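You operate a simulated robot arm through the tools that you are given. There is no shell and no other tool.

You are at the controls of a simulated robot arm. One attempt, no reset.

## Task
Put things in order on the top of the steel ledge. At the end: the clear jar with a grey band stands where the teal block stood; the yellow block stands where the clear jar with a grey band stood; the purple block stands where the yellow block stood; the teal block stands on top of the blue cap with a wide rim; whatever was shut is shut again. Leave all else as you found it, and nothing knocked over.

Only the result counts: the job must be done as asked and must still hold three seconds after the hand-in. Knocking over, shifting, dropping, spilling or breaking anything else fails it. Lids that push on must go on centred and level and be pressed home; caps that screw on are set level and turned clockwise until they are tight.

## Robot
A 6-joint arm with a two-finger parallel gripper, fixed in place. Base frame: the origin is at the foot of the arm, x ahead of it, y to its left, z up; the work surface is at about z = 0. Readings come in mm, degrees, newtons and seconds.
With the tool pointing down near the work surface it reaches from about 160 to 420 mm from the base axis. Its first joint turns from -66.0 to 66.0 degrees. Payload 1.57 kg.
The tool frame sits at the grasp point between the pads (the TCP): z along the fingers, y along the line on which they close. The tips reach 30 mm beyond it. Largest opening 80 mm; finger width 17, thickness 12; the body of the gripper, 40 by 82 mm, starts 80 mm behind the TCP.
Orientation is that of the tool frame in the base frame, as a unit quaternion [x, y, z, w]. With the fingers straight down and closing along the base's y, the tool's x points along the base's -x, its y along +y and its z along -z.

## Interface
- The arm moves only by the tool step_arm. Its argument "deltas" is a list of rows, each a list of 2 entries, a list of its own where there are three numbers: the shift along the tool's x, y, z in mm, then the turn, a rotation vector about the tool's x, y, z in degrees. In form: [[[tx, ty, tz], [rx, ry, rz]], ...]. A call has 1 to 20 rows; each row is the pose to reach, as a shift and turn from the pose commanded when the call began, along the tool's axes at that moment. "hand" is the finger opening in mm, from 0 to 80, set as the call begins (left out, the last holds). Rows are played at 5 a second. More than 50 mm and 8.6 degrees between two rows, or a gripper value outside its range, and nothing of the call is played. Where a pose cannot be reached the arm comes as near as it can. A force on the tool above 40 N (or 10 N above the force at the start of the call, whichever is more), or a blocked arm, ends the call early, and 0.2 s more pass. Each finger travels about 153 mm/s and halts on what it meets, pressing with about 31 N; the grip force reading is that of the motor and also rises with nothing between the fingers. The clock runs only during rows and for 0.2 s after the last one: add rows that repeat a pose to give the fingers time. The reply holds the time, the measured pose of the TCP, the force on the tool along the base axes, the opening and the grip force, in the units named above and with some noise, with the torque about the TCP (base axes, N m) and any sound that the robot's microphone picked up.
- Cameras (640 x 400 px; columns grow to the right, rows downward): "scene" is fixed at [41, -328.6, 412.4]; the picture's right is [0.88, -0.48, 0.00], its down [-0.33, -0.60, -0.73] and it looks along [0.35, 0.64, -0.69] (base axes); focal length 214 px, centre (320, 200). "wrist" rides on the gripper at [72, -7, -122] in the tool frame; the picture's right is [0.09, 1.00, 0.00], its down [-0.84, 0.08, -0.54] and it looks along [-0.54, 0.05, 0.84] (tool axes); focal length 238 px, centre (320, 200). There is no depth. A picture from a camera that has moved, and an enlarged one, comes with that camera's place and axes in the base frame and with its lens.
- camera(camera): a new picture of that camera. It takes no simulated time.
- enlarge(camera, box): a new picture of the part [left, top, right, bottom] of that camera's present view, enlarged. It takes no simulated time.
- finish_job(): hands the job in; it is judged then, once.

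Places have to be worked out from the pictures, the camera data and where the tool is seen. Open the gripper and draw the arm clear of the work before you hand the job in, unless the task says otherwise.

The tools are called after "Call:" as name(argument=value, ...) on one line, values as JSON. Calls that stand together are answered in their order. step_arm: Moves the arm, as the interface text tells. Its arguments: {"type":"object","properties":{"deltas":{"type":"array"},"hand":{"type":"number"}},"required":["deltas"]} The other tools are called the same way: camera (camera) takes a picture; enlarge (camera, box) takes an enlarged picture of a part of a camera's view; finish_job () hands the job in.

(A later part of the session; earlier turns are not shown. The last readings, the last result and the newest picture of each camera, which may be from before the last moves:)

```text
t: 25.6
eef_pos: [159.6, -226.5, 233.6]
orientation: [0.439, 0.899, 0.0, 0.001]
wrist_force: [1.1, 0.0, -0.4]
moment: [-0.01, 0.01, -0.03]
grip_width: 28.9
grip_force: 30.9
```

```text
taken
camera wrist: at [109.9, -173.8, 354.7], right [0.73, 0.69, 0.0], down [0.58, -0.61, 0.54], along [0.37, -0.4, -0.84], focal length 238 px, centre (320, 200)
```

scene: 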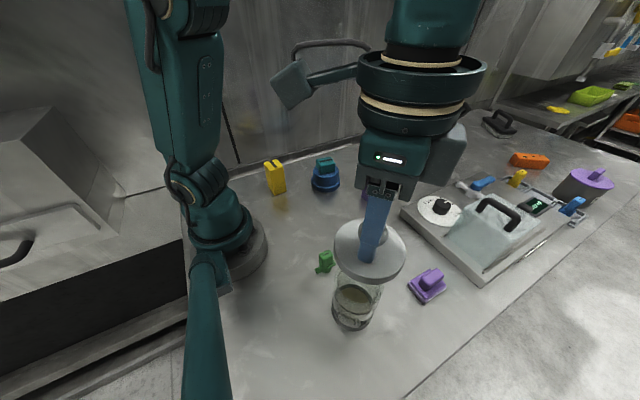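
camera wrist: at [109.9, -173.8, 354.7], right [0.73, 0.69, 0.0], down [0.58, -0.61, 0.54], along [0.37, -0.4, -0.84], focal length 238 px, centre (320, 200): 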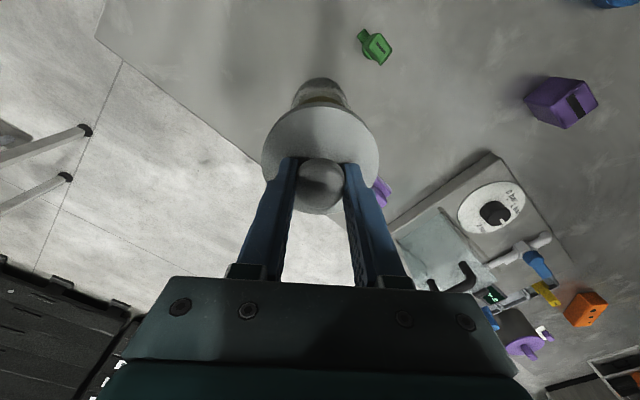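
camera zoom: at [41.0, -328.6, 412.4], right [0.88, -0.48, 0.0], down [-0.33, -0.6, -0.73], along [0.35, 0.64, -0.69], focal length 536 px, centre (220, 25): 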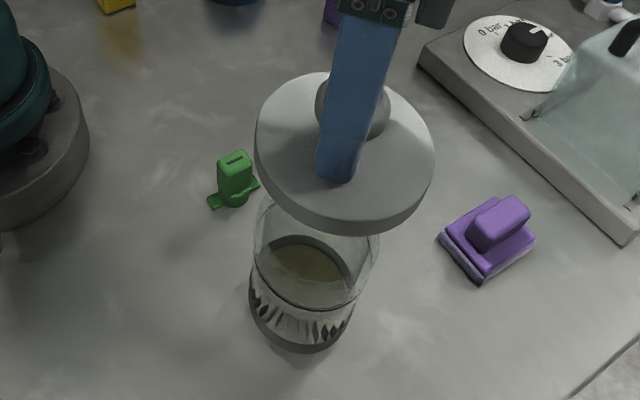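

The jar holds liquid, so it must be moved gently and upright. I'll set the lid down on the free surface around (225, 5), far from everything, and then come back for the jar.

Call:
step_arm(deltas=[[[5, 7, 0], [0, 0, -2]], [[16, 22, 0], [0, 0, -6]], [[32, 43, 0], [0, 0, -12]], [[48, 65, 0], [0, 0, -18]], [[64, 87, 0], [0, 0, -24]], [[80, 109, 0], [0, 0, -30]], [[96, 131, 0], [0, 0, -36]], [[112, 153, 0], [0, 0, -42]], [[128, 175, 0], [0, 0, -48]], [[138, 188, 0], [0, 0, -51]], [[142.1, 193.7, 0], [0, 0, -52]], [[142.1, 193.7, 0], [0, 0, -52]]])

Call:
camera(camera="wrist")

Call:
camera(camera="scene")

Call:
enlarge(camera="scene", box=[310, 240, 410, 340])

```text
t: 28.2
eef_pos: [222.4, 5.4, 232.8]
orientation: [0.0, 1.0, -0.001, 0.002]
wrist_force: [0.5, 0.3, 0.1]
moment: [0.03, -0.01, -0.03]
grip_width: 28.8
grip_force: 30.4
```

```text
taken
camera wrist: at [150.1, -1.6, 355.4], right [-0.09, 1.0, 0.0], down [0.84, 0.08, 0.54], along [0.54, 0.05, -0.84], focal length 238 px, centre (320, 200)
```

wrist: 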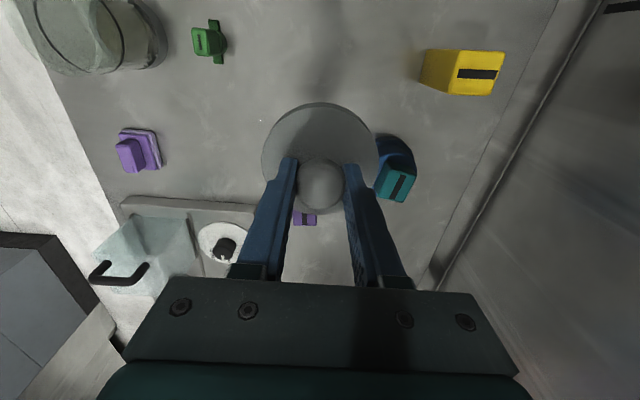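

```text
taken
```

scene: 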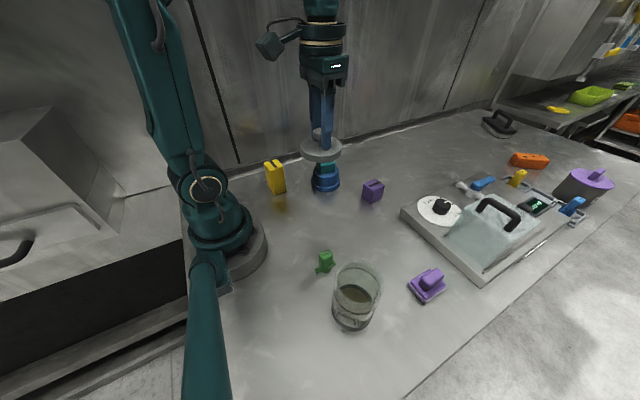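

```text
4.00 times, centred on (360, 290) of scene
camera zoom: at [41.0, -328.6, 412.4], right [0.88, -0.48, 0.0], down [-0.33, -0.6, -0.73], along [0.35, 0.64, -0.69], focal length 858 px, centre (160, -160)
```

zoom: 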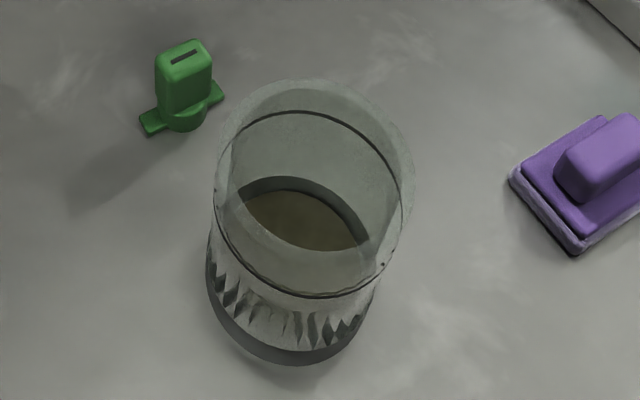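

The jar is open, upright and undisturbed; its rim looks about 75 mm wide. I lower the lid to near the table surface.

Call:
step_arm(deltas=[[[0, 0, 20], [0, 0, 0]], [[0, 0, 50], [0, 0, 0]], [[0, 0, 85], [0, 0, 0]], [[0, 0, 115], [0, 0, 0]], [[0, 0, 140], [0, 0, 0]], [[0, 0, 155], [0, 0, 0]], [[0, 0, 155], [0, 0, 0]]])

Call:
enlarge(camera="scene", box=[250, 130, 390, 270])

Call:
camera(camera="wrist")

```text
t: 29.8
eef_pos: [221.6, 4.3, 75.2]
orientation: [-0.001, 1.0, 0.0, 0.002]
wrist_force: [-0.8, 0.5, -0.3]
moment: [-0.03, 0.02, 0.03]
grip_width: 29.2
grip_force: 30.2
```

```text
2.86 times, centred on (320, 200) of scene
camera zoom: at [41.0, -328.6, 412.4], right [0.88, -0.48, 0.0], down [-0.33, -0.6, -0.73], along [0.35, 0.64, -0.69], focal length 613 px, centre (320, 200)
```

zoom: 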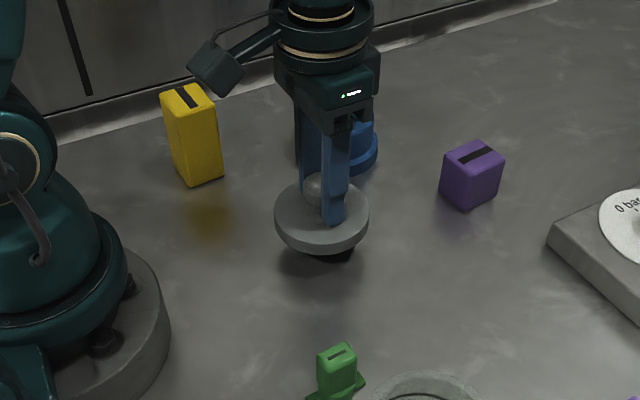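

```text
taken
camera wrist: at [148.9, -1.7, 198.0], right [-0.09, 1.0, 0.0], down [0.84, 0.08, 0.54], along [0.54, 0.05, -0.84], focal length 238 px, centre (320, 200)
```

wrist: 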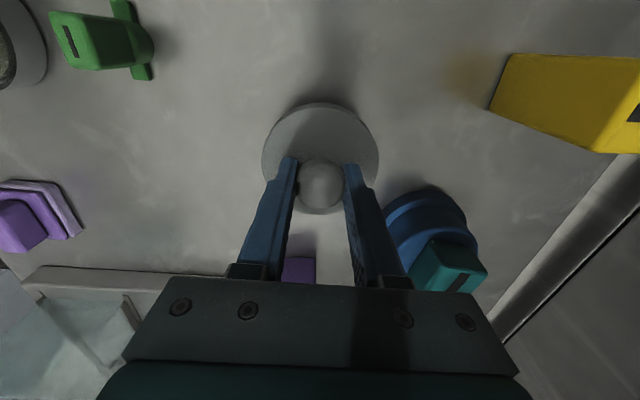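

I see a dark plug under the lid and a gap to its shadow. Lowering in stages with force checks.

Call:
step_arm(deltas=[[[0, 0, 4], [0, 0, 0]], [[0, 0, 8], [0, 0, 0]], [[0, 0, 8], [0, 0, 0]]])

Call:
enlarge(camera="scene", box=[290, 170, 350, 230])

Call:
step_arm(deltas=[[[0, 0, 1], [0, 0, 0]], [[0, 0, 2], [0, 0, 0]], [[0, 0, 2], [0, 0, 0]]])

Call:
step_arm(deltas=[[[0, 0, 1], [0, 0, 0]], [[0, 0, 2], [0, 0, 0]], [[0, 0, 2], [0, 0, 0]]])

Call:
enlarge(camera="scene", box=[290, 170, 350, 230])

```text
t: 30.6
eef_pos: [222.7, 5.6, 69.2]
orientation: [0.0, 1.0, 0.0, 0.001]
wrist_force: [1.0, -0.2, 0.8]
moment: [0.03, -0.02, 0.0]
grip_width: 29.1
grip_force: 30.9
```

```text
6.67 times, centred on (320, 200) of scene
camera zoom: at [41.0, -328.6, 412.4], right [0.88, -0.48, 0.0], down [-0.33, -0.6, -0.73], along [0.35, 0.64, -0.69], focal length 1430 px, centre (320, 200)
```

zoom: 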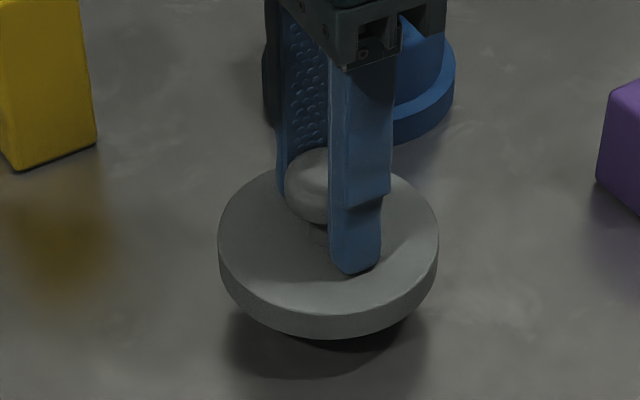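

```text
t: 31.4
eef_pos: [223.4, 4.3, 68.5]
orientation: [0.0, 1.0, 0.0, 0.001]
wrist_force: [0.0, 0.3, -0.4]
moment: [0.02, -0.04, 0.02]
grip_width: 28.9
grip_force: 30.7
```

```text
t: 32.2
eef_pos: [222.8, 5.2, 66.4]
orientation: [0.0, 1.0, 0.0, 0.002]
wrist_force: [-0.2, 0.1, -0.4]
moment: [-0.02, 0.0, 0.0]
grip_width: 28.8
grip_force: 31.0
```

```text
6.67 times, centred on (320, 200) of scene
camera zoom: at [41.0, -328.6, 412.4], right [0.88, -0.48, 0.0], down [-0.33, -0.6, -0.73], along [0.35, 0.64, -0.69], focal length 1430 px, centre (320, 200)
```

zoom: 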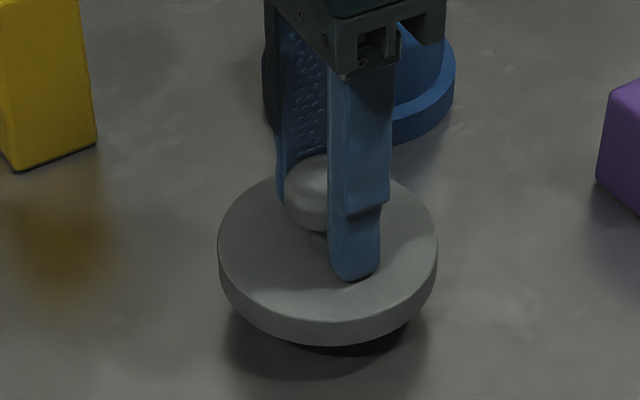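

No contact yet; the plug's shadow gap is still visible. Continuing down.

Call:
step_arm(deltas=[[[0, 0, 1], [0, 0, 0]], [[0, 0, 2], [0, 0, 0]], [[0, 0, 3], [0, 0, 0]], [[0, 0, 3], [0, 0, 0]]])

Call:
step_arm(deltas=[[[0, 0, 1], [0, 0, 0]], [[0, 0, 2], [0, 0, 0]], [[0, 0, 2], [0, 0, 0]]])

Call:
enlarge(camera="scene", box=[290, 170, 350, 230])

```text
t: 33.2
eef_pos: [224.6, 4.2, 63.1]
orientation: [0.0, 1.0, 0.0, 0.001]
wrist_force: [-0.6, -0.3, -0.9]
moment: [0.04, -0.01, 0.0]
grip_width: 28.9
grip_force: 31.1
```

```text
t: 34.0
eef_pos: [224.3, 4.9, 61.4]
orientation: [0.0, 1.0, 0.0, 0.001]
wrist_force: [-0.3, -0.1, 0.2]
moment: [0.0, -0.01, 0.02]
grip_width: 29.0
grip_force: 30.7
```

```text
6.67 times, centred on (320, 200) of scene
camera zoom: at [41.0, -328.6, 412.4], right [0.88, -0.48, 0.0], down [-0.33, -0.6, -0.73], along [0.35, 0.64, -0.69], focal length 1430 px, centre (320, 200)
```

zoom: 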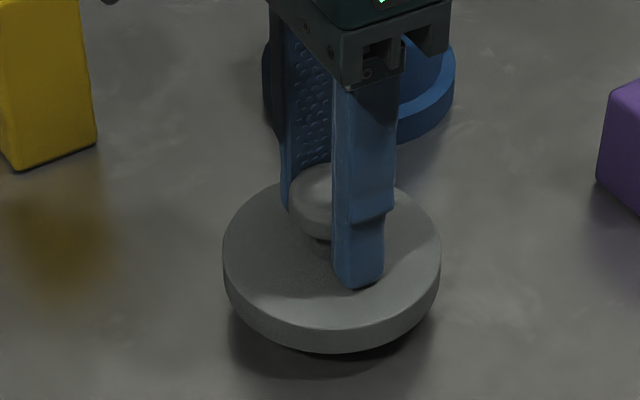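

Getting close; continue in 1–2 mm steps.

Call:
step_arm(deltas=[[[0, 0, 1], [0, 0, 0]], [[0, 0, 2], [0, 0, 0]], [[0, 0, 2], [0, 0, 0]]])

Call:
step_arm(deltas=[[[0, 0, 1], [0, 0, 0]], [[0, 0, 1.5], [0, 0, 0]], [[0, 0, 1.5], [0, 0, 0]]])

Call:
step_arm(deltas=[[[0, 0, 1], [0, 0, 0]], [[0, 0, 1.5], [0, 0, 0]], [[0, 0, 1.5], [0, 0, 0]]])

Call:
enlarge(camera="scene", box=[290, 170, 350, 230])

```text
t: 34.8
eef_pos: [224.7, 4.7, 58.9]
orientation: [0.0, 1.0, 0.0, 0.0]
wrist_force: [0.7, 0.5, -0.6]
moment: [0.01, 0.04, -0.02]
grip_width: 28.8
grip_force: 31.4
```

```text
t: 35.6
eef_pos: [223.2, 5.7, 57.5]
orientation: [0.0, 1.0, 0.001, 0.0]
wrist_force: [-0.8, -0.3, 1.0]
moment: [0.0, 0.01, -0.03]
grip_width: 28.9
grip_force: 31.3
```

```text
t: 36.4
eef_pos: [225.1, 6.2, 56.7]
orientation: [0.0, 1.0, 0.0, 0.001]
wrist_force: [-0.3, -0.2, 0.3]
moment: [-0.01, 0.02, 0.01]
grip_width: 29.2
grip_force: 31.0
```

```text
6.67 times, centred on (320, 200) of scene
camera zoom: at [41.0, -328.6, 412.4], right [0.88, -0.48, 0.0], down [-0.33, -0.6, -0.73], along [0.35, 0.64, -0.69], focal length 1430 px, centre (320, 200)
```

zoom: 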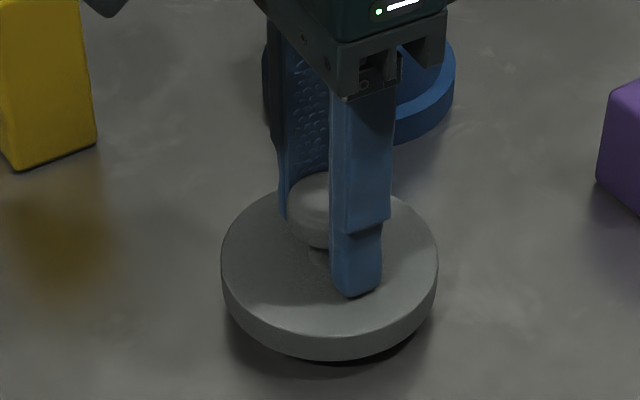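

Still no contact force. Continue down in 1.5 mm steps.

Call:
step_arm(deltas=[[[0, 0, 1], [0, 0, 0]], [[0, 0, 1.5], [0, 0, 0]], [[0, 0, 1.5], [0, 0, 0]]])

Call:
step_arm(deltas=[[[0, 0, 1], [0, 0, 0]], [[0, 0, 1.5], [0, 0, 0]], [[0, 0, 1.5], [0, 0, 0]]])

Call:
step_arm(deltas=[[[0, 0, 1], [0, 0, 0]], [[0, 0, 1.5], [0, 0, 0]], [[0, 0, 1.5], [0, 0, 0]]])

Call:
enlarge(camera="scene", box=[290, 170, 350, 230])

```text
t: 37.2
eef_pos: [223.6, 5.1, 55.7]
orientation: [0.001, 1.0, 0.0, 0.001]
wrist_force: [0.3, 0.5, -0.3]
moment: [0.03, 0.02, 0.03]
grip_width: 28.9
grip_force: 30.8
```

```text
t: 38.0
eef_pos: [223.3, 5.4, 54.3]
orientation: [0.0, 1.0, 0.0, 0.001]
wrist_force: [-0.4, 0.0, -0.3]
moment: [-0.01, 0.0, -0.01]
grip_width: 28.7
grip_force: 31.4
```

```text
t: 38.8
eef_pos: [224.2, 4.7, 52.6]
orientation: [0.0, 1.0, 0.0, 0.001]
wrist_force: [-0.6, -0.7, 0.2]
moment: [0.0, -0.05, 0.02]
grip_width: 28.9
grip_force: 31.1
```

```text
6.67 times, centred on (320, 200) of scene
camera zoom: at [41.0, -328.6, 412.4], right [0.88, -0.48, 0.0], down [-0.33, -0.6, -0.73], along [0.35, 0.64, -0.69], focal length 1430 px, centre (320, 200)
```

zoom: 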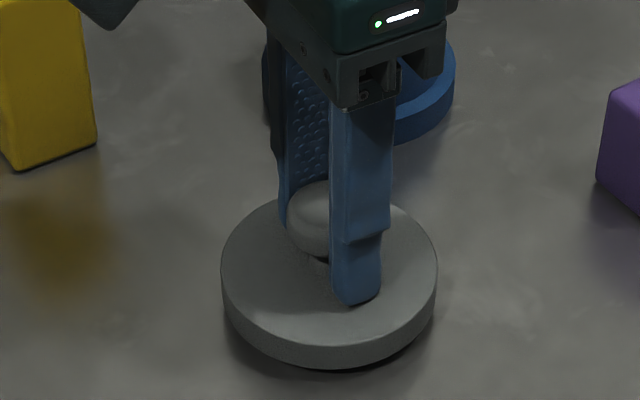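

Very near the table now; continuing.

Call:
step_arm(deltas=[[[0, 0, 1], [0, 0, 0]], [[0, 0, 1], [0, 0, 0]]])

Call:
step_arm(deltas=[[[0, 0, 1], [0, 0, 0]], [[0, 0, 1], [0, 0, 0]]])

Call:
enlarge(camera="scene", box=[290, 170, 350, 230])

```text
t: 39.4
eef_pos: [223.0, 3.5, 52.2]
orientation: [0.0, 1.0, 0.0, 0.0]
wrist_force: [0.2, 0.5, -0.3]
moment: [0.02, 0.04, 0.01]
grip_width: 29.2
grip_force: 31.0
```

```text
t: 40.0
eef_pos: [223.6, 5.2, 51.5]
orientation: [0.0, 1.0, 0.0, 0.002]
wrist_force: [1.4, 0.9, 0.3]
moment: [0.01, 0.0, 0.0]
grip_width: 28.8
grip_force: 30.8
```

```text
6.67 times, centred on (320, 200) of scene
camera zoom: at [41.0, -328.6, 412.4], right [0.88, -0.48, 0.0], down [-0.33, -0.6, -0.73], along [0.35, 0.64, -0.69], focal length 1430 px, centre (320, 200)
```

zoom: 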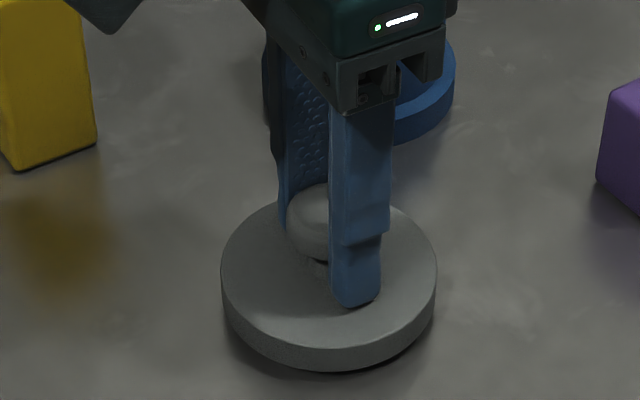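

Continuing with 1 mm steps until I feel the table.

Call:
step_arm(deltas=[[[0, 0, 1], [0, 0, 0]], [[0, 0, 1], [0, 0, 0]]])

Call:
step_arm(deltas=[[[0, 0, 1], [0, 0, 0]], [[0, 0, 1], [0, 0, 0]]])

Call:
step_arm(deltas=[[[0, 0, 1], [0, 0, 0]], [[0, 0, 1], [0, 0, 0]]])

Call:
enlarge(camera="wrist", box=[220, 80, 420, 240])

```text
t: 40.6
eef_pos: [222.8, 5.3, 49.6]
orientation: [0.0, 1.0, 0.001, 0.001]
wrist_force: [0.3, -0.4, -0.8]
moment: [0.02, 0.0, -0.01]
grip_width: 29.1
grip_force: 30.9
```

```text
t: 41.2
eef_pos: [224.0, 5.5, 49.1]
orientation: [0.0, 1.0, -0.001, 0.0]
wrist_force: [-0.3, -0.2, -0.2]
moment: [-0.01, 0.02, 0.01]
grip_width: 28.9
grip_force: 31.5
```

```text
t: 41.8
eef_pos: [223.5, 6.3, 47.5]
orientation: [-0.001, 1.0, 0.0, 0.001]
wrist_force: [0.4, -0.2, 0.4]
moment: [-0.01, 0.0, 0.0]
grip_width: 29.1
grip_force: 31.1
```

```text
2.50 times, centred on (320, 160) of wrist
camera zoom: at [150.8, -1.5, 169.2], right [-0.09, 1.0, 0.0], down [0.84, 0.08, 0.54], along [0.54, 0.05, -0.84], focal length 596 px, centre (320, 300)
```

zoom: 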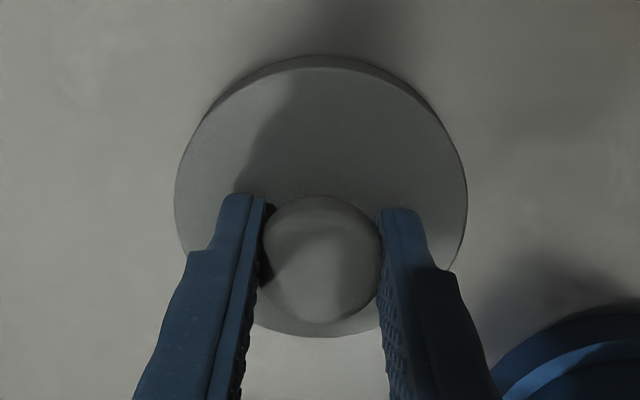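

No contact yet at TCP z ≈ 47. Continue.

Call:
step_arm(deltas=[[[0, 0, 1], [0, 0, 0]], [[0, 0, 1], [0, 0, 0]]])

Call:
step_arm(deltas=[[[0, 0, 1], [0, 0, 0]], [[0, 0, 1], [0, 0, 0]]])

Call:
enlarge(camera="scene", box=[290, 170, 350, 230])

```text
t: 42.4
eef_pos: [223.9, 4.9, 46.7]
orientation: [0.001, 1.0, 0.0, 0.001]
wrist_force: [-0.6, 0.5, -0.4]
moment: [0.0, 0.0, -0.04]
grip_width: 28.6
grip_force: 30.8
```

```text
t: 43.0
eef_pos: [223.8, 5.0, 45.4]
orientation: [0.0, 1.0, 0.0, 0.001]
wrist_force: [-0.3, 0.3, 2.1]
moment: [-0.05, 0.04, 0.0]
grip_width: 29.3
grip_force: 30.8
```

```text
6.67 times, centred on (320, 200) of scene
camera zoom: at [41.0, -328.6, 412.4], right [0.88, -0.48, 0.0], down [-0.33, -0.6, -0.73], along [0.35, 0.64, -0.69], focal length 1430 px, centre (320, 200)
```

zoom: 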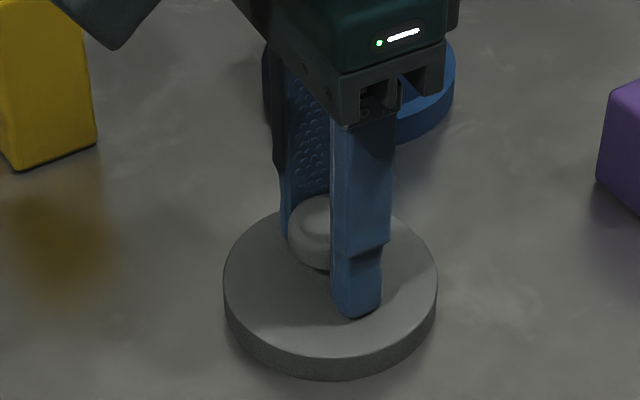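

A slight 2 N upward reading suggests first contact. One more small step to confirm.

Call:
step_arm(deltas=[[[0, 0, 0.5], [0, 0, 0]], [[0, 0, 0.5], [0, 0, 0]]])

Call:
enlarge(camera="wrist", box=[220, 80, 420, 240])

```text
t: 43.6
eef_pos: [224.4, 6.0, 45.1]
orientation: [-0.001, 1.0, -0.001, 0.002]
wrist_force: [-1.8, -4.3, 15.9]
moment: [-0.06, 0.04, -0.09]
grip_width: 29.0
grip_force: 31.2
```

```text
2.50 times, centred on (320, 160) of wrist
camera zoom: at [151.7, -1.4, 167.0], right [-0.09, 1.0, 0.0], down [0.83, 0.08, 0.54], along [0.54, 0.05, -0.84], focal length 596 px, centre (320, 300)
```

zoom: 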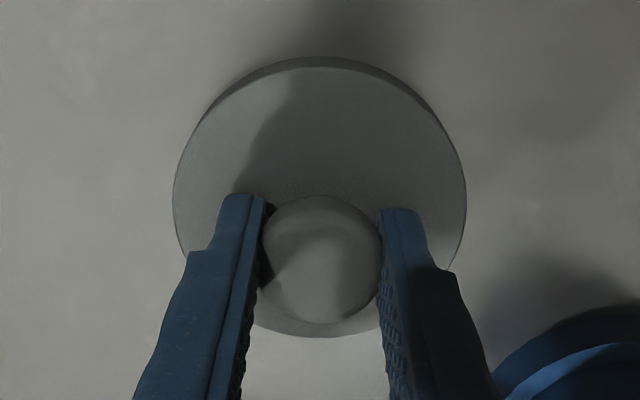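

The lid rests on the table (16 N at TCP z = 45, so its underside is 45 mm below the TCP). I relax, open and rise.

Call:
step_arm(deltas=[[[0, 0, -0.6], [0, 0, 0]], [[0, 0, -0.6], [0, 0, 0]]])

Call:
step_arm(deltas=[[[0, 0, 0], [0, 0, 0]], [[0, 0, 0], [0, 0, 0]], [[0, 0, 0], [0, 0, 0]]], hand=56)

Call:
step_arm(deltas=[[[0, 0, -10], [0, 0, 0]], [[0, 0, -30], [0, 0, 0]], [[0, 0, -60], [0, 0, 0]], [[0, 0, -100], [0, 0, 0]], [[0, 0, -145], [0, 0, 0]], [[0, 0, -185], [0, 0, 0]], [[0, 0, -185], [0, 0, 0]]])

Call:
camera(camera="wrist")

Call:
camera(camera="scene")

Call:
enlarge(camera="wrist", box=[230, 60, 410, 200])

```text
t: 44.2
eef_pos: [224.6, 5.4, 45.1]
orientation: [-0.001, 1.0, 0.0, 0.003]
wrist_force: [1.8, -5.0, 15.3]
moment: [-0.06, -0.06, -0.08]
grip_width: 28.6
grip_force: 31.2
```

```text
t: 45.0
eef_pos: [223.4, 4.8, 44.8]
orientation: [-0.001, 1.0, 0.0, 0.001]
wrist_force: [0.7, 0.7, -0.5]
moment: [0.02, 0.02, 0.02]
grip_width: 56.3
grip_force: 0.1
```

```text
t: 46.6
eef_pos: [223.4, 5.1, 229.7]
orientation: [0.001, 1.0, 0.0, 0.002]
wrist_force: [0.6, -0.4, -0.9]
moment: [-0.03, 0.05, 0.02]
grip_width: 55.8
grip_force: 0.0
```

```text
taken
camera wrist: at [152.2, -1.9, 351.4], right [-0.09, 1.0, 0.0], down [0.84, 0.08, 0.54], along [0.54, 0.05, -0.84], focal length 238 px, centre (320, 200)
```

wrist: 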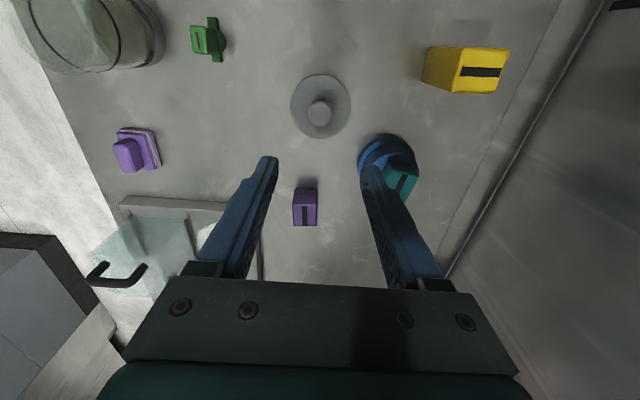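

```text
taken
```

scene: 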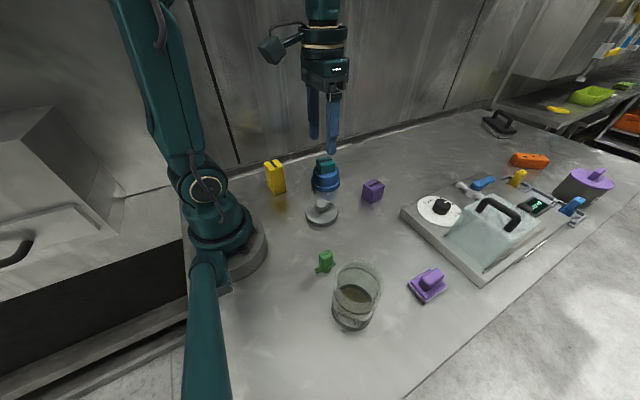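

```text
2.86 times, centred on (320, 130) of wrist
camera zoom: at [152.2, -1.9, 351.4], right [-0.09, 1.0, 0.0], down [0.84, 0.08, 0.54], along [0.54, 0.05, -0.84], focal length 681 px, centre (320, 400)
```

zoom: 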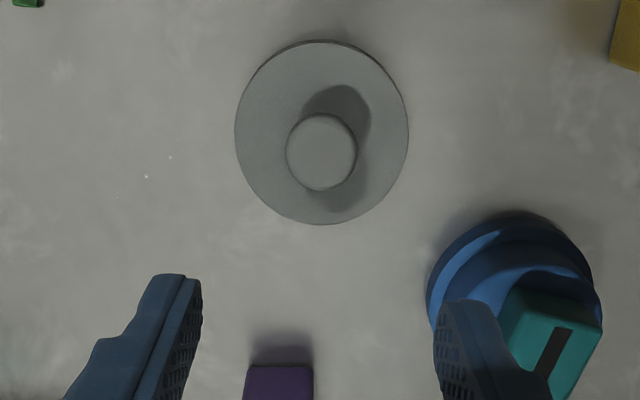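

The lid is flat on the table at (223, 5.5). Now I fully open the gripper and go above the open jar to measure it.

Call:
step_arm(deltas=[[[4, -14, 0], [0, 0, 4]], [[12, -43, 0], [0, 0, 10]], [[22, -79, 0], [0, 0, 18]], [[32, -115, 0], [0, 0, 26]], [[42, -151, 0], [0, 0, 34]], [[52, -187, 0], [0, 0, 42]], [[60, -216, 0], [0, 0, 48]], [[64.2, -231.1, 0], [0, 0, 52]], [[64.2, -231.1, 0], [0, 0, 52]]], hand=80)

Call:
camera(camera="wrist")

Call:
enlarge(camera="wrist", box=[250, 60, 390, 180])

Call:
enlarge(camera="scene", box=[320, 250, 400, 340])

```text
t: 48.6
eef_pos: [158.8, -225.0, 230.4]
orientation: [0.439, 0.899, 0.0, 0.002]
wrist_force: [0.2, 0.0, -0.9]
moment: [-0.01, 0.01, 0.04]
grip_width: 79.9
grip_force: 0.1
```

```text
taken
camera wrist: at [108.7, -172.8, 351.6], right [0.73, 0.69, 0.0], down [0.57, -0.61, 0.54], along [0.37, -0.4, -0.84], focal length 238 px, centre (320, 200)
```

wrist: 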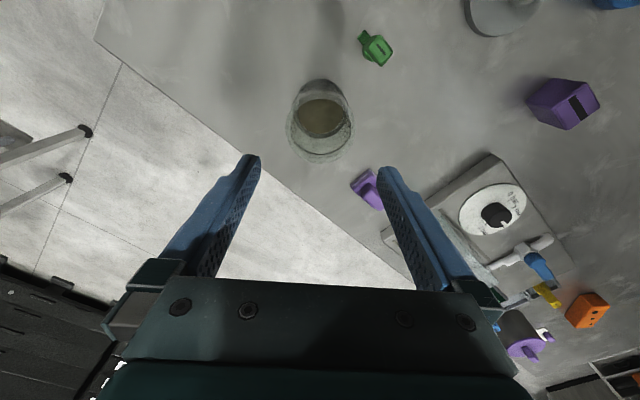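

```text
3.33 times, centred on (320, 120) of wrist
camera zoom: at [108.7, -172.8, 351.6], right [0.73, 0.69, 0.0], down [0.57, -0.61, 0.54], along [0.37, -0.4, -0.84], focal length 794 px, centre (320, 467)
```

zoom: 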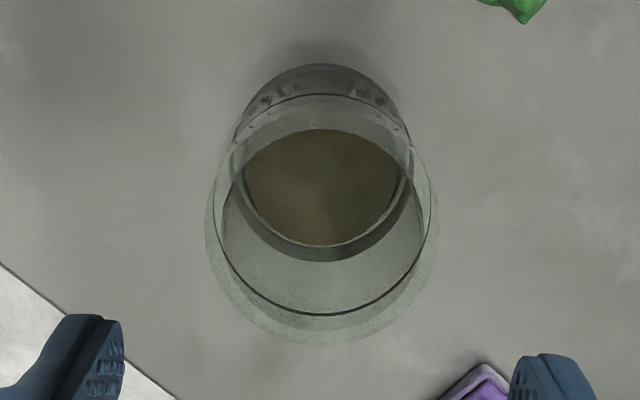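

```text
4.44 times, centred on (360, 295) of scene
camera zoom: at [41.0, -328.6, 412.4], right [0.88, -0.48, 0.0], down [-0.33, -0.6, -0.73], along [0.35, 0.64, -0.69], focal length 953 px, centre (142, -222)
```

zoom: 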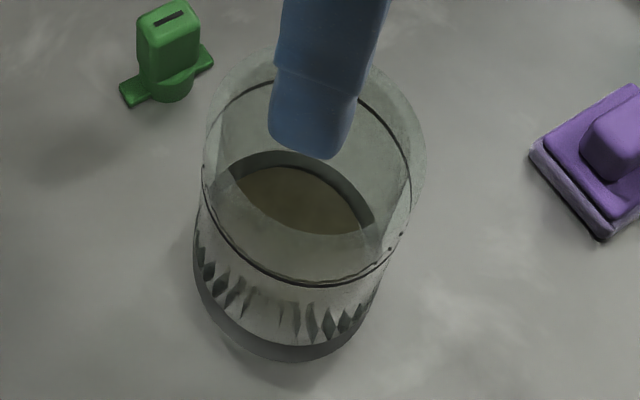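

The jar is a roughly 74 mm cylinder centred near (159.7, -226.3), leaving about 3 mm clearance per finger. I'll descend until the tips are just above the rim, then verify.

Call:
step_arm(deltas=[[[-0.7, 0, 25], [0, 0, 0]], [[-1.5, 0, 50], [0, 0, 0]], [[-1.5, 0, 75], [0, 0, 0]], [[-1.5, 0, 86], [0, 0, 0]], [[-1.5, 0, 86], [0, 0, 0]]])

Call:
camera(camera="wrist")

Call:
enlarge(camera="wrist", box=[220, 80, 420, 240])

Call:
enlarge(camera="scene", box=[310, 230, 410, 340])

```text
t: 49.8
eef_pos: [160.0, -228.3, 143.2]
orientation: [0.439, 0.899, 0.0, 0.001]
wrist_force: [0.0, 0.0, 0.7]
moment: [-0.02, 0.04, 0.01]
grip_width: 80.1
grip_force: 0.0
```

```text
taken
camera wrist: at [109.7, -176.3, 265.9], right [0.73, 0.69, 0.0], down [0.58, -0.61, 0.54], along [0.37, -0.4, -0.84], focal length 238 px, centre (320, 200)
```

wrist: 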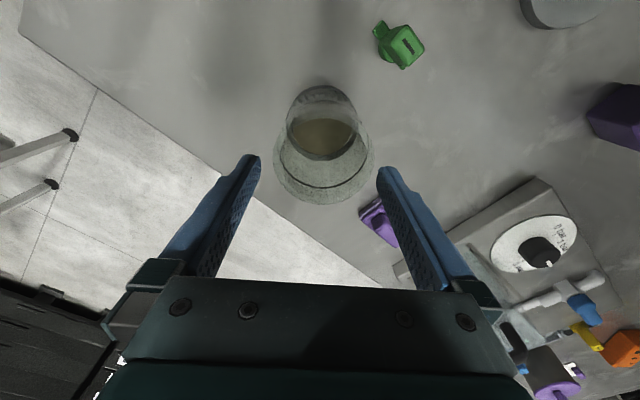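

```text
2.50 times, centred on (320, 160) of wrist
camera zoom: at [109.7, -176.3, 265.9], right [0.73, 0.69, 0.0], down [0.58, -0.61, 0.54], along [0.37, -0.4, -0.84], focal length 596 px, centre (320, 300)
```

zoom: 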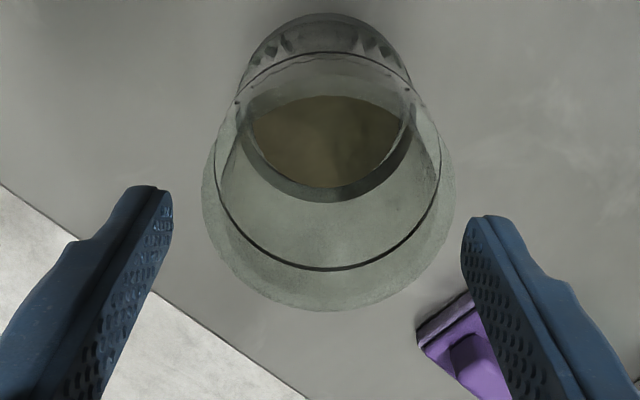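

```text
3.64 times, centred on (360, 285) of scene
camera zoom: at [41.0, -328.6, 412.4], right [0.88, -0.48, 0.0], down [-0.33, -0.6, -0.73], along [0.35, 0.64, -0.69], focal length 780 px, centre (174, -109)
```

zoom: 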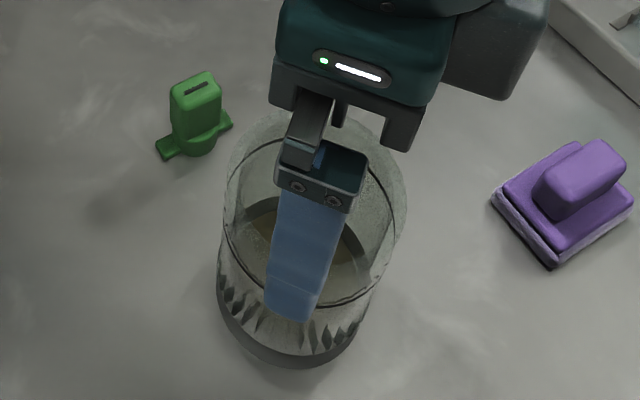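

The jar's rim is about 2 mm to the right of the gripper axis at this pose. I correct that and re-check before going lower.

Call:
step_arm(deltas=[[[0.4, 2.0, 0], [0, 0, 0]], [[0.4, 2.0, 3], [0, 0, 0]], [[0.4, 2.0, 3], [0, 0, 0]], [[0.4, 2.0, 3], [0, 0, 0]]])

Call:
enlarge(camera="wrist", box=[220, 80, 420, 240])

```text
t: 50.8
eef_pos: [161.5, -227.6, 140.3]
orientation: [0.439, 0.899, 0.001, 0.001]
wrist_force: [-0.4, 0.3, -0.1]
moment: [-0.04, -0.04, 0.03]
grip_width: 79.9
grip_force: 0.1
```

```text
2.50 times, centred on (320, 160) of wrist
camera zoom: at [111.2, -174.0, 263.1], right [0.73, 0.69, 0.0], down [0.58, -0.61, 0.54], along [0.37, -0.39, -0.84], focal length 596 px, centre (320, 300)
```

zoom: 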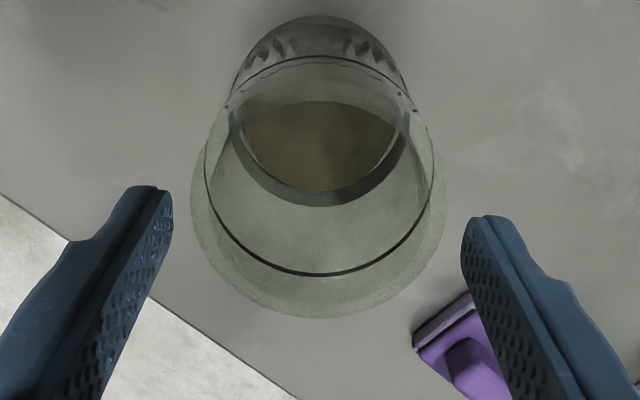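

Now only about 0.8 mm off the other way; small correction and descend in small steps with force monitoring as the tips pass the rim.

Call:
step_arm(deltas=[[[0, -0.6, 2], [0, 0, 0]], [[0, -0.6, 4], [0, 0, 0]], [[0, -0.6, 4], [0, 0, 0]]])

Call:
enlarge(camera="wrist", box=[220, 80, 420, 240])

Call:
enlarge(camera="scene", box=[310, 230, 410, 340])

```text
t: 51.6
eef_pos: [162.4, -226.3, 136.2]
orientation: [0.438, 0.899, 0.001, 0.001]
wrist_force: [-0.2, -0.3, 0.2]
moment: [0.02, -0.02, 0.01]
grip_width: 80.0
grip_force: 0.0
```

```text
2.50 times, centred on (320, 160) of wrist
camera zoom: at [111.3, -174.2, 258.2], right [0.73, 0.69, 0.0], down [0.58, -0.61, 0.54], along [0.37, -0.39, -0.84], focal length 596 px, centre (320, 300)
```

zoom: 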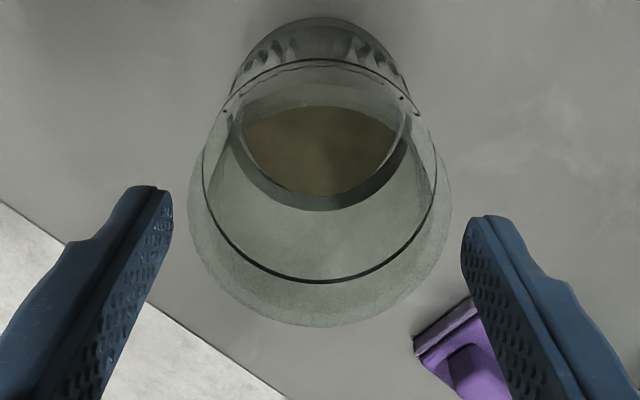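

```text
3.64 times, centred on (360, 285) of scene
camera zoom: at [41.0, -328.6, 412.4], right [0.88, -0.48, 0.0], down [-0.33, -0.6, -0.73], along [0.35, 0.64, -0.69], focal length 780 px, centre (174, -109)
```

zoom: 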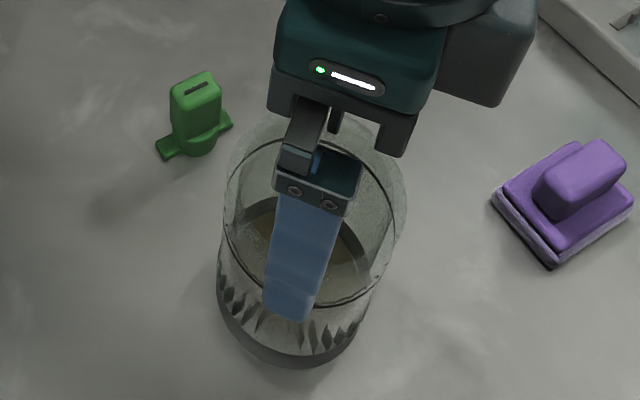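

Centred to within half a millimetre. Tips are right at the rim height; continuing down slowly past the rim while watching the force.

Call:
step_arm(deltas=[[[0, 0, 2], [0, 0, 0]], [[0, 0, 4], [0, 0, 0]], [[0, 0, 6], [0, 0, 0]], [[0, 0, 8], [0, 0, 0]], [[0, 0, 8], [0, 0, 0]]])

Call:
enlarge(camera="wrist", box=[220, 80, 420, 240])

```text
t: 52.8
eef_pos: [163.3, -226.5, 128.0]
orientation: [0.439, 0.899, 0.001, 0.001]
wrist_force: [-0.1, -0.4, -0.6]
moment: [-0.01, 0.01, 0.04]
grip_width: 80.3
grip_force: 0.0
```

```text
2.50 times, centred on (320, 160) of wrist
camera zoom: at [111.4, -173.3, 250.8], right [0.73, 0.69, 0.0], down [0.58, -0.61, 0.54], along [0.37, -0.39, -0.84], focal length 596 px, centre (320, 300)
```

zoom: 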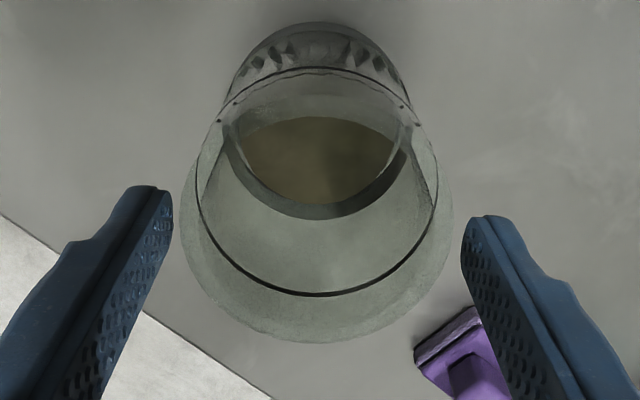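

Passing the rim with no contact; equal gaps are visible on both sides. A small 0.5 mm correction and continue down.

Call:
step_arm(deltas=[[[0, -0.5, 2], [0, 0, 0]], [[0, -0.5, 5], [0, 0, 0]], [[0, -0.5, 8], [0, 0, 0]], [[0, -0.5, 11], [0, 0, 0]], [[0, -0.5, 11], [0, 0, 0]]])

Call:
enlarge(camera="wrist", box=[220, 80, 420, 240])

Call:
enlarge(camera="scene", box=[310, 230, 410, 340])

```text
t: 54.0
eef_pos: [162.2, -225.7, 117.5]
orientation: [0.437, 0.899, 0.0, 0.001]
wrist_force: [-0.7, -0.4, -0.7]
moment: [0.01, 0.01, -0.03]
grip_width: 80.0
grip_force: 0.0
```

```text
2.50 times, centred on (320, 160) of wrist
camera zoom: at [111.7, -174.0, 239.7], right [0.73, 0.69, 0.0], down [0.58, -0.61, 0.54], along [0.37, -0.39, -0.84], focal length 596 px, centre (320, 300)
```

zoom: 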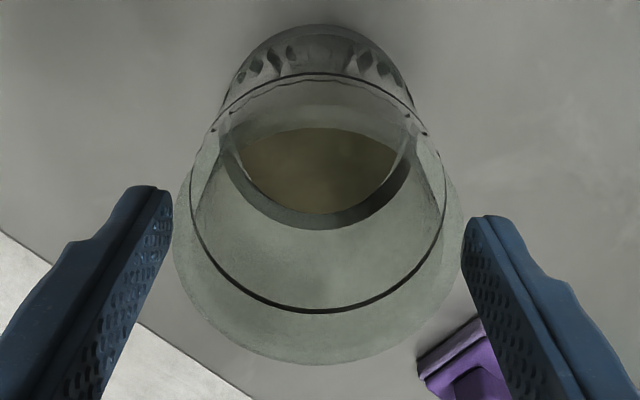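

```text
3.64 times, centred on (360, 285) of scene
camera zoom: at [41.0, -328.6, 412.4], right [0.88, -0.48, 0.0], down [-0.33, -0.6, -0.73], along [0.35, 0.64, -0.69], focal length 780 px, centre (174, -109)
```

zoom: 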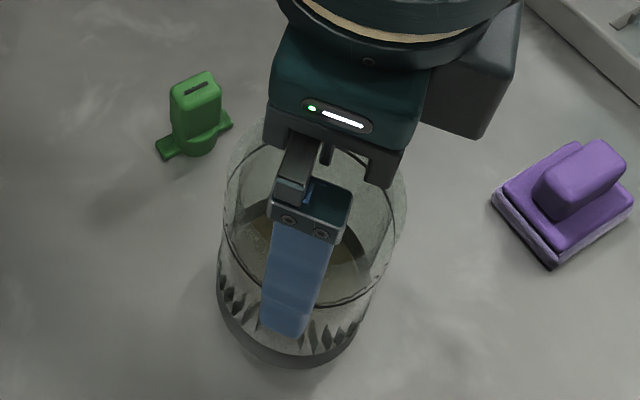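

No contact and roughly symmetric. Continuing down further in two stages.

Call:
step_arm(deltas=[[[0, 0, 3], [0, 0, 0]], [[0, 0, 6], [0, 0, 0]], [[0, 0, 9], [0, 0, 0]], [[0, 0, 12], [0, 0, 0]], [[0, 0, 15], [0, 0, 0]], [[0, 0, 15], [0, 0, 0]]])

Call:
enlarge(camera="wrist", box=[220, 80, 420, 240])

Call:
enlarge(camera="scene", box=[310, 230, 410, 340])

```text
t: 55.4
eef_pos: [160.8, -227.4, 102.6]
orientation: [0.438, 0.899, 0.0, 0.001]
wrist_force: [0.3, 0.1, -0.2]
moment: [0.01, 0.0, -0.02]
grip_width: 79.9
grip_force: 0.0
```

```text
2.50 times, centred on (320, 160) of wrist
camera zoom: at [110.9, -173.6, 224.9], right [0.73, 0.69, 0.0], down [0.58, -0.61, 0.54], along [0.37, -0.39, -0.84], focal length 596 px, centre (320, 300)
```

zoom: 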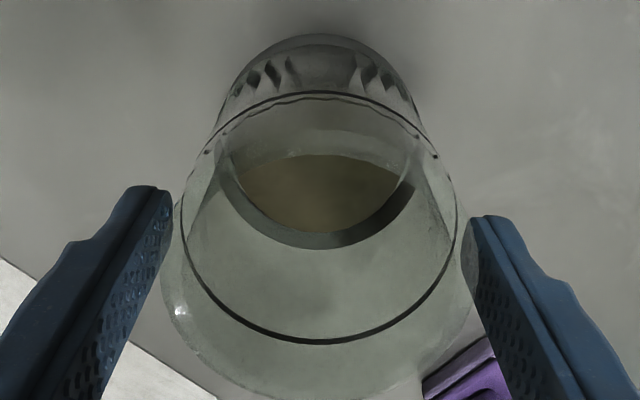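

```text
3.64 times, centred on (360, 285) of scene
camera zoom: at [41.0, -328.6, 412.4], right [0.88, -0.48, 0.0], down [-0.33, -0.6, -0.73], along [0.35, 0.64, -0.69], focal length 780 px, centre (174, -109)
```

zoom: 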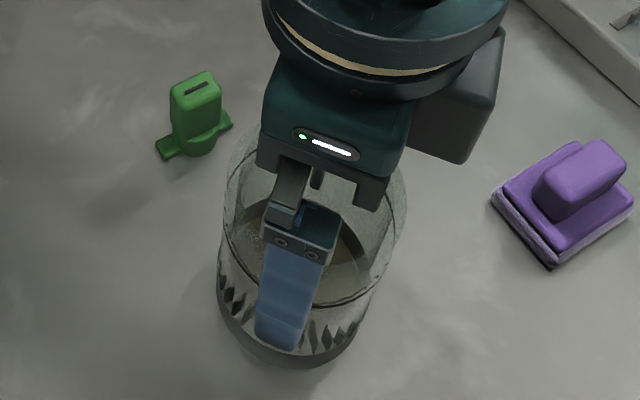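

Clear so far. Going down another 20 mm, then grip.

Call:
step_arm(deltas=[[[0, 0, 4], [0, 0, 0]], [[0, 0, 8], [0, 0, 0]], [[0, 0, 12], [0, 0, 0]], [[0, 0, 16], [0, 0, 0]], [[0, 0, 20], [0, 0, 0]], [[0, 0, 20], [0, 0, 0]]])

Call:
enlarge(camera="wrist", box=[200, 80, 440, 260])

Call:
enlarge(camera="scene", box=[310, 230, 410, 340])

```text
t: 56.8
eef_pos: [161.6, -225.9, 83.9]
orientation: [0.439, 0.899, 0.001, 0.001]
wrist_force: [0.0, -0.1, 0.2]
moment: [-0.04, 0.05, 0.01]
grip_width: 80.1
grip_force: 0.1
```

```text
2.22 times, centred on (320, 170) of wrist
camera zoom: at [111.2, -173.7, 205.3], right [0.73, 0.69, 0.0], down [0.58, -0.61, 0.54], along [0.37, -0.39, -0.84], focal length 530 px, centre (320, 267)
```

zoom: 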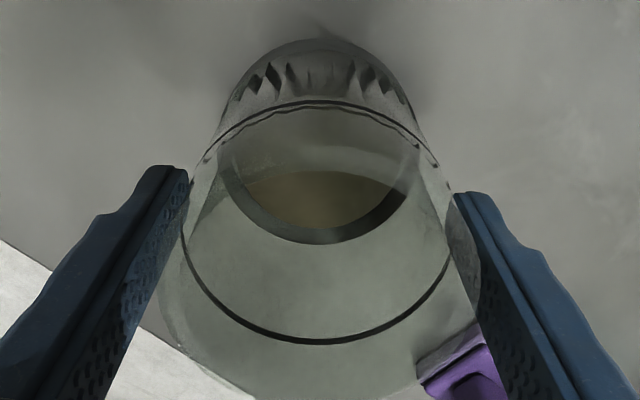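

```text
3.64 times, centred on (360, 285) of scene
camera zoom: at [41.0, -328.6, 412.4], right [0.88, -0.48, 0.0], down [-0.33, -0.6, -0.73], along [0.35, 0.64, -0.69], focal length 780 px, centre (174, -109)
```

zoom: 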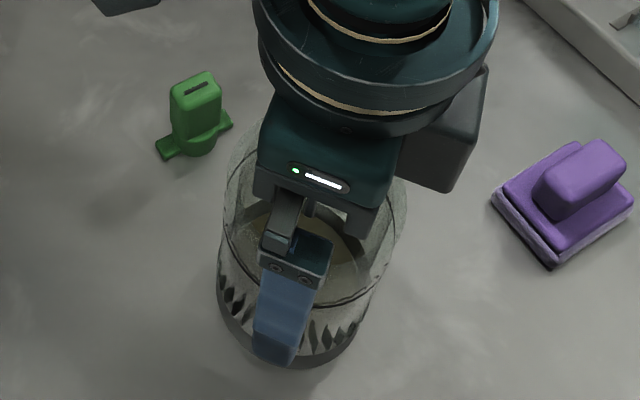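

The jar is centred between the fingers with tips at about z = 53. I close on it gently.

Call:
step_arm(deltas=[[[0, 0, 0], [0, 0, 0]], [[0, 0, 0], [0, 0, 0]], [[0, 0, 0], [0, 0, 0]]], hand=70)

Call:
enlarge(camera="wrist", box=[200, 80, 440, 260])

Call:
enlarge(camera="scene", box=[310, 230, 410, 340])

```text
t: 57.6
eef_pos: [161.3, -225.9, 83.2]
orientation: [0.439, 0.898, 0.0, 0.001]
wrist_force: [-0.1, 0.1, 1.2]
moment: [-0.02, 0.0, 0.01]
grip_width: 71.4
grip_force: 31.3
```

```text
2.22 times, centred on (320, 170) of wrist
camera zoom: at [111.2, -173.6, 205.4], right [0.73, 0.69, 0.0], down [0.58, -0.61, 0.54], along [0.37, -0.39, -0.84], focal length 530 px, centre (320, 267)
```

zoom: 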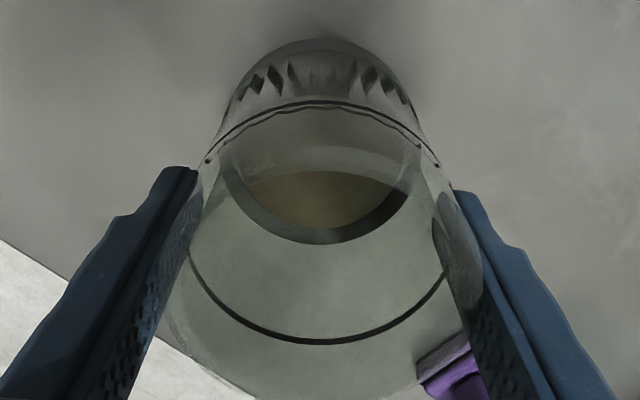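

```text
3.64 times, centred on (360, 285) of scene
camera zoom: at [41.0, -328.6, 412.4], right [0.88, -0.48, 0.0], down [-0.33, -0.6, -0.73], along [0.35, 0.64, -0.69], focal length 780 px, centre (174, -109)
```

zoom: 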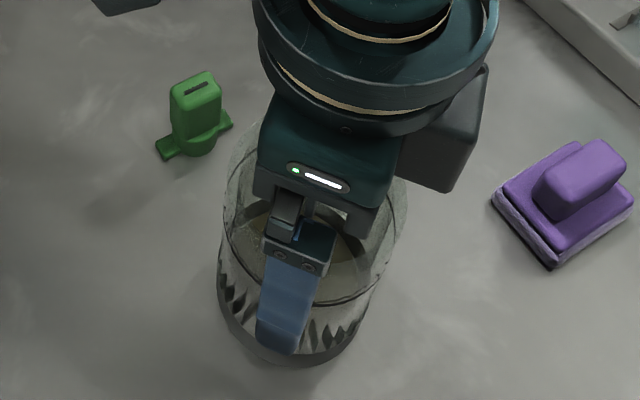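

Held at 71.4 mm wide. I lift it slowly and check the weight and that it stays upright.

Call:
step_arm(deltas=[[[0, 0, -1], [0, 0, 0]], [[0, 0, -3], [0, 0, 0]], [[0, 0, -5], [0, 0, 0]], [[0, 0, -5], [0, 0, 0]]])

Call:
enlarge(camera="scene", box=[310, 230, 410, 340])

Call:
step_arm(deltas=[[[0, 0, -4], [0, 0, 0]], [[0, 0, -10], [0, 0, 0]], [[0, 0, -18], [0, 0, 0]], [[0, 0, -27], [0, 0, 0]], [[0, 0, -36], [0, 0, 0]], [[0, 0, -42], [0, 0, 0]], [[0, 0, -45], [0, 0, 0]], [[0, 0, -45], [0, 0, 0]]])

Call:
camera(camera="wrist")

Call:
camera(camera="scene")

```text
t: 58.6
eef_pos: [161.6, -225.7, 87.6]
orientation: [0.438, 0.899, 0.0, 0.002]
wrist_force: [-0.4, 0.1, -1.7]
moment: [-0.01, 0.0, 0.01]
grip_width: 71.6
grip_force: 30.5
```

```text
3.64 times, centred on (360, 285) of scene
camera zoom: at [41.0, -328.6, 412.4], right [0.88, -0.48, 0.0], down [-0.33, -0.6, -0.73], along [0.35, 0.64, -0.69], focal length 780 px, centre (174, -109)
```

zoom: 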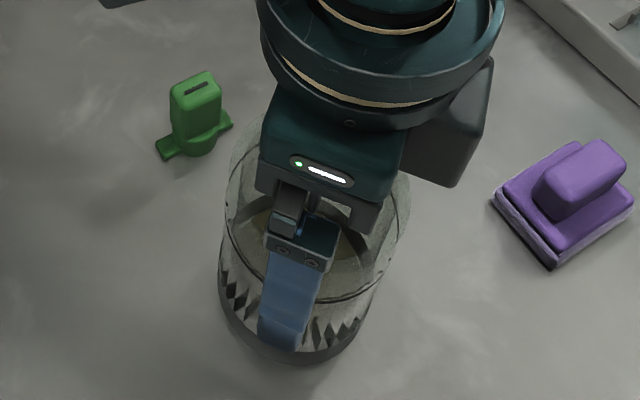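

```text
t: 60.4
eef_pos: [160.7, -225.2, 131.7]
orientation: [0.438, 0.899, 0.0, 0.001]
wrist_force: [1.1, 0.7, -2.5]
moment: [0.0, -0.01, -0.01]
grip_width: 71.6
grip_force: 30.7
```

```text
taken
camera wrist: at [110.3, -172.6, 254.2], right [0.73, 0.69, 0.0], down [0.57, -0.61, 0.54], along [0.37, -0.4, -0.84], focal length 238 px, centre (320, 200)
```

wrist: 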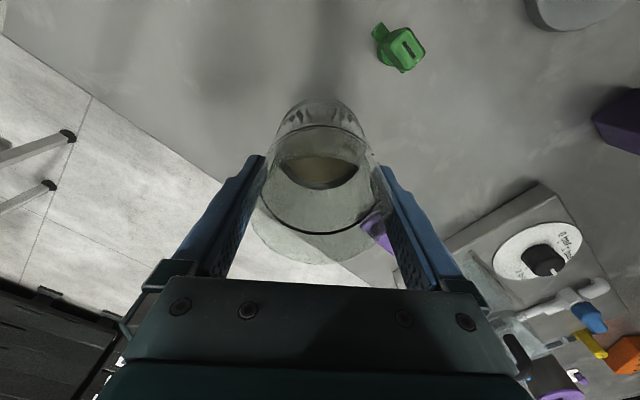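

```text
taken
```

scene: 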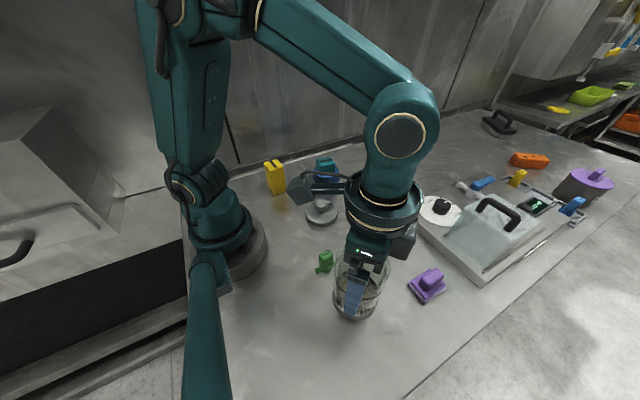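

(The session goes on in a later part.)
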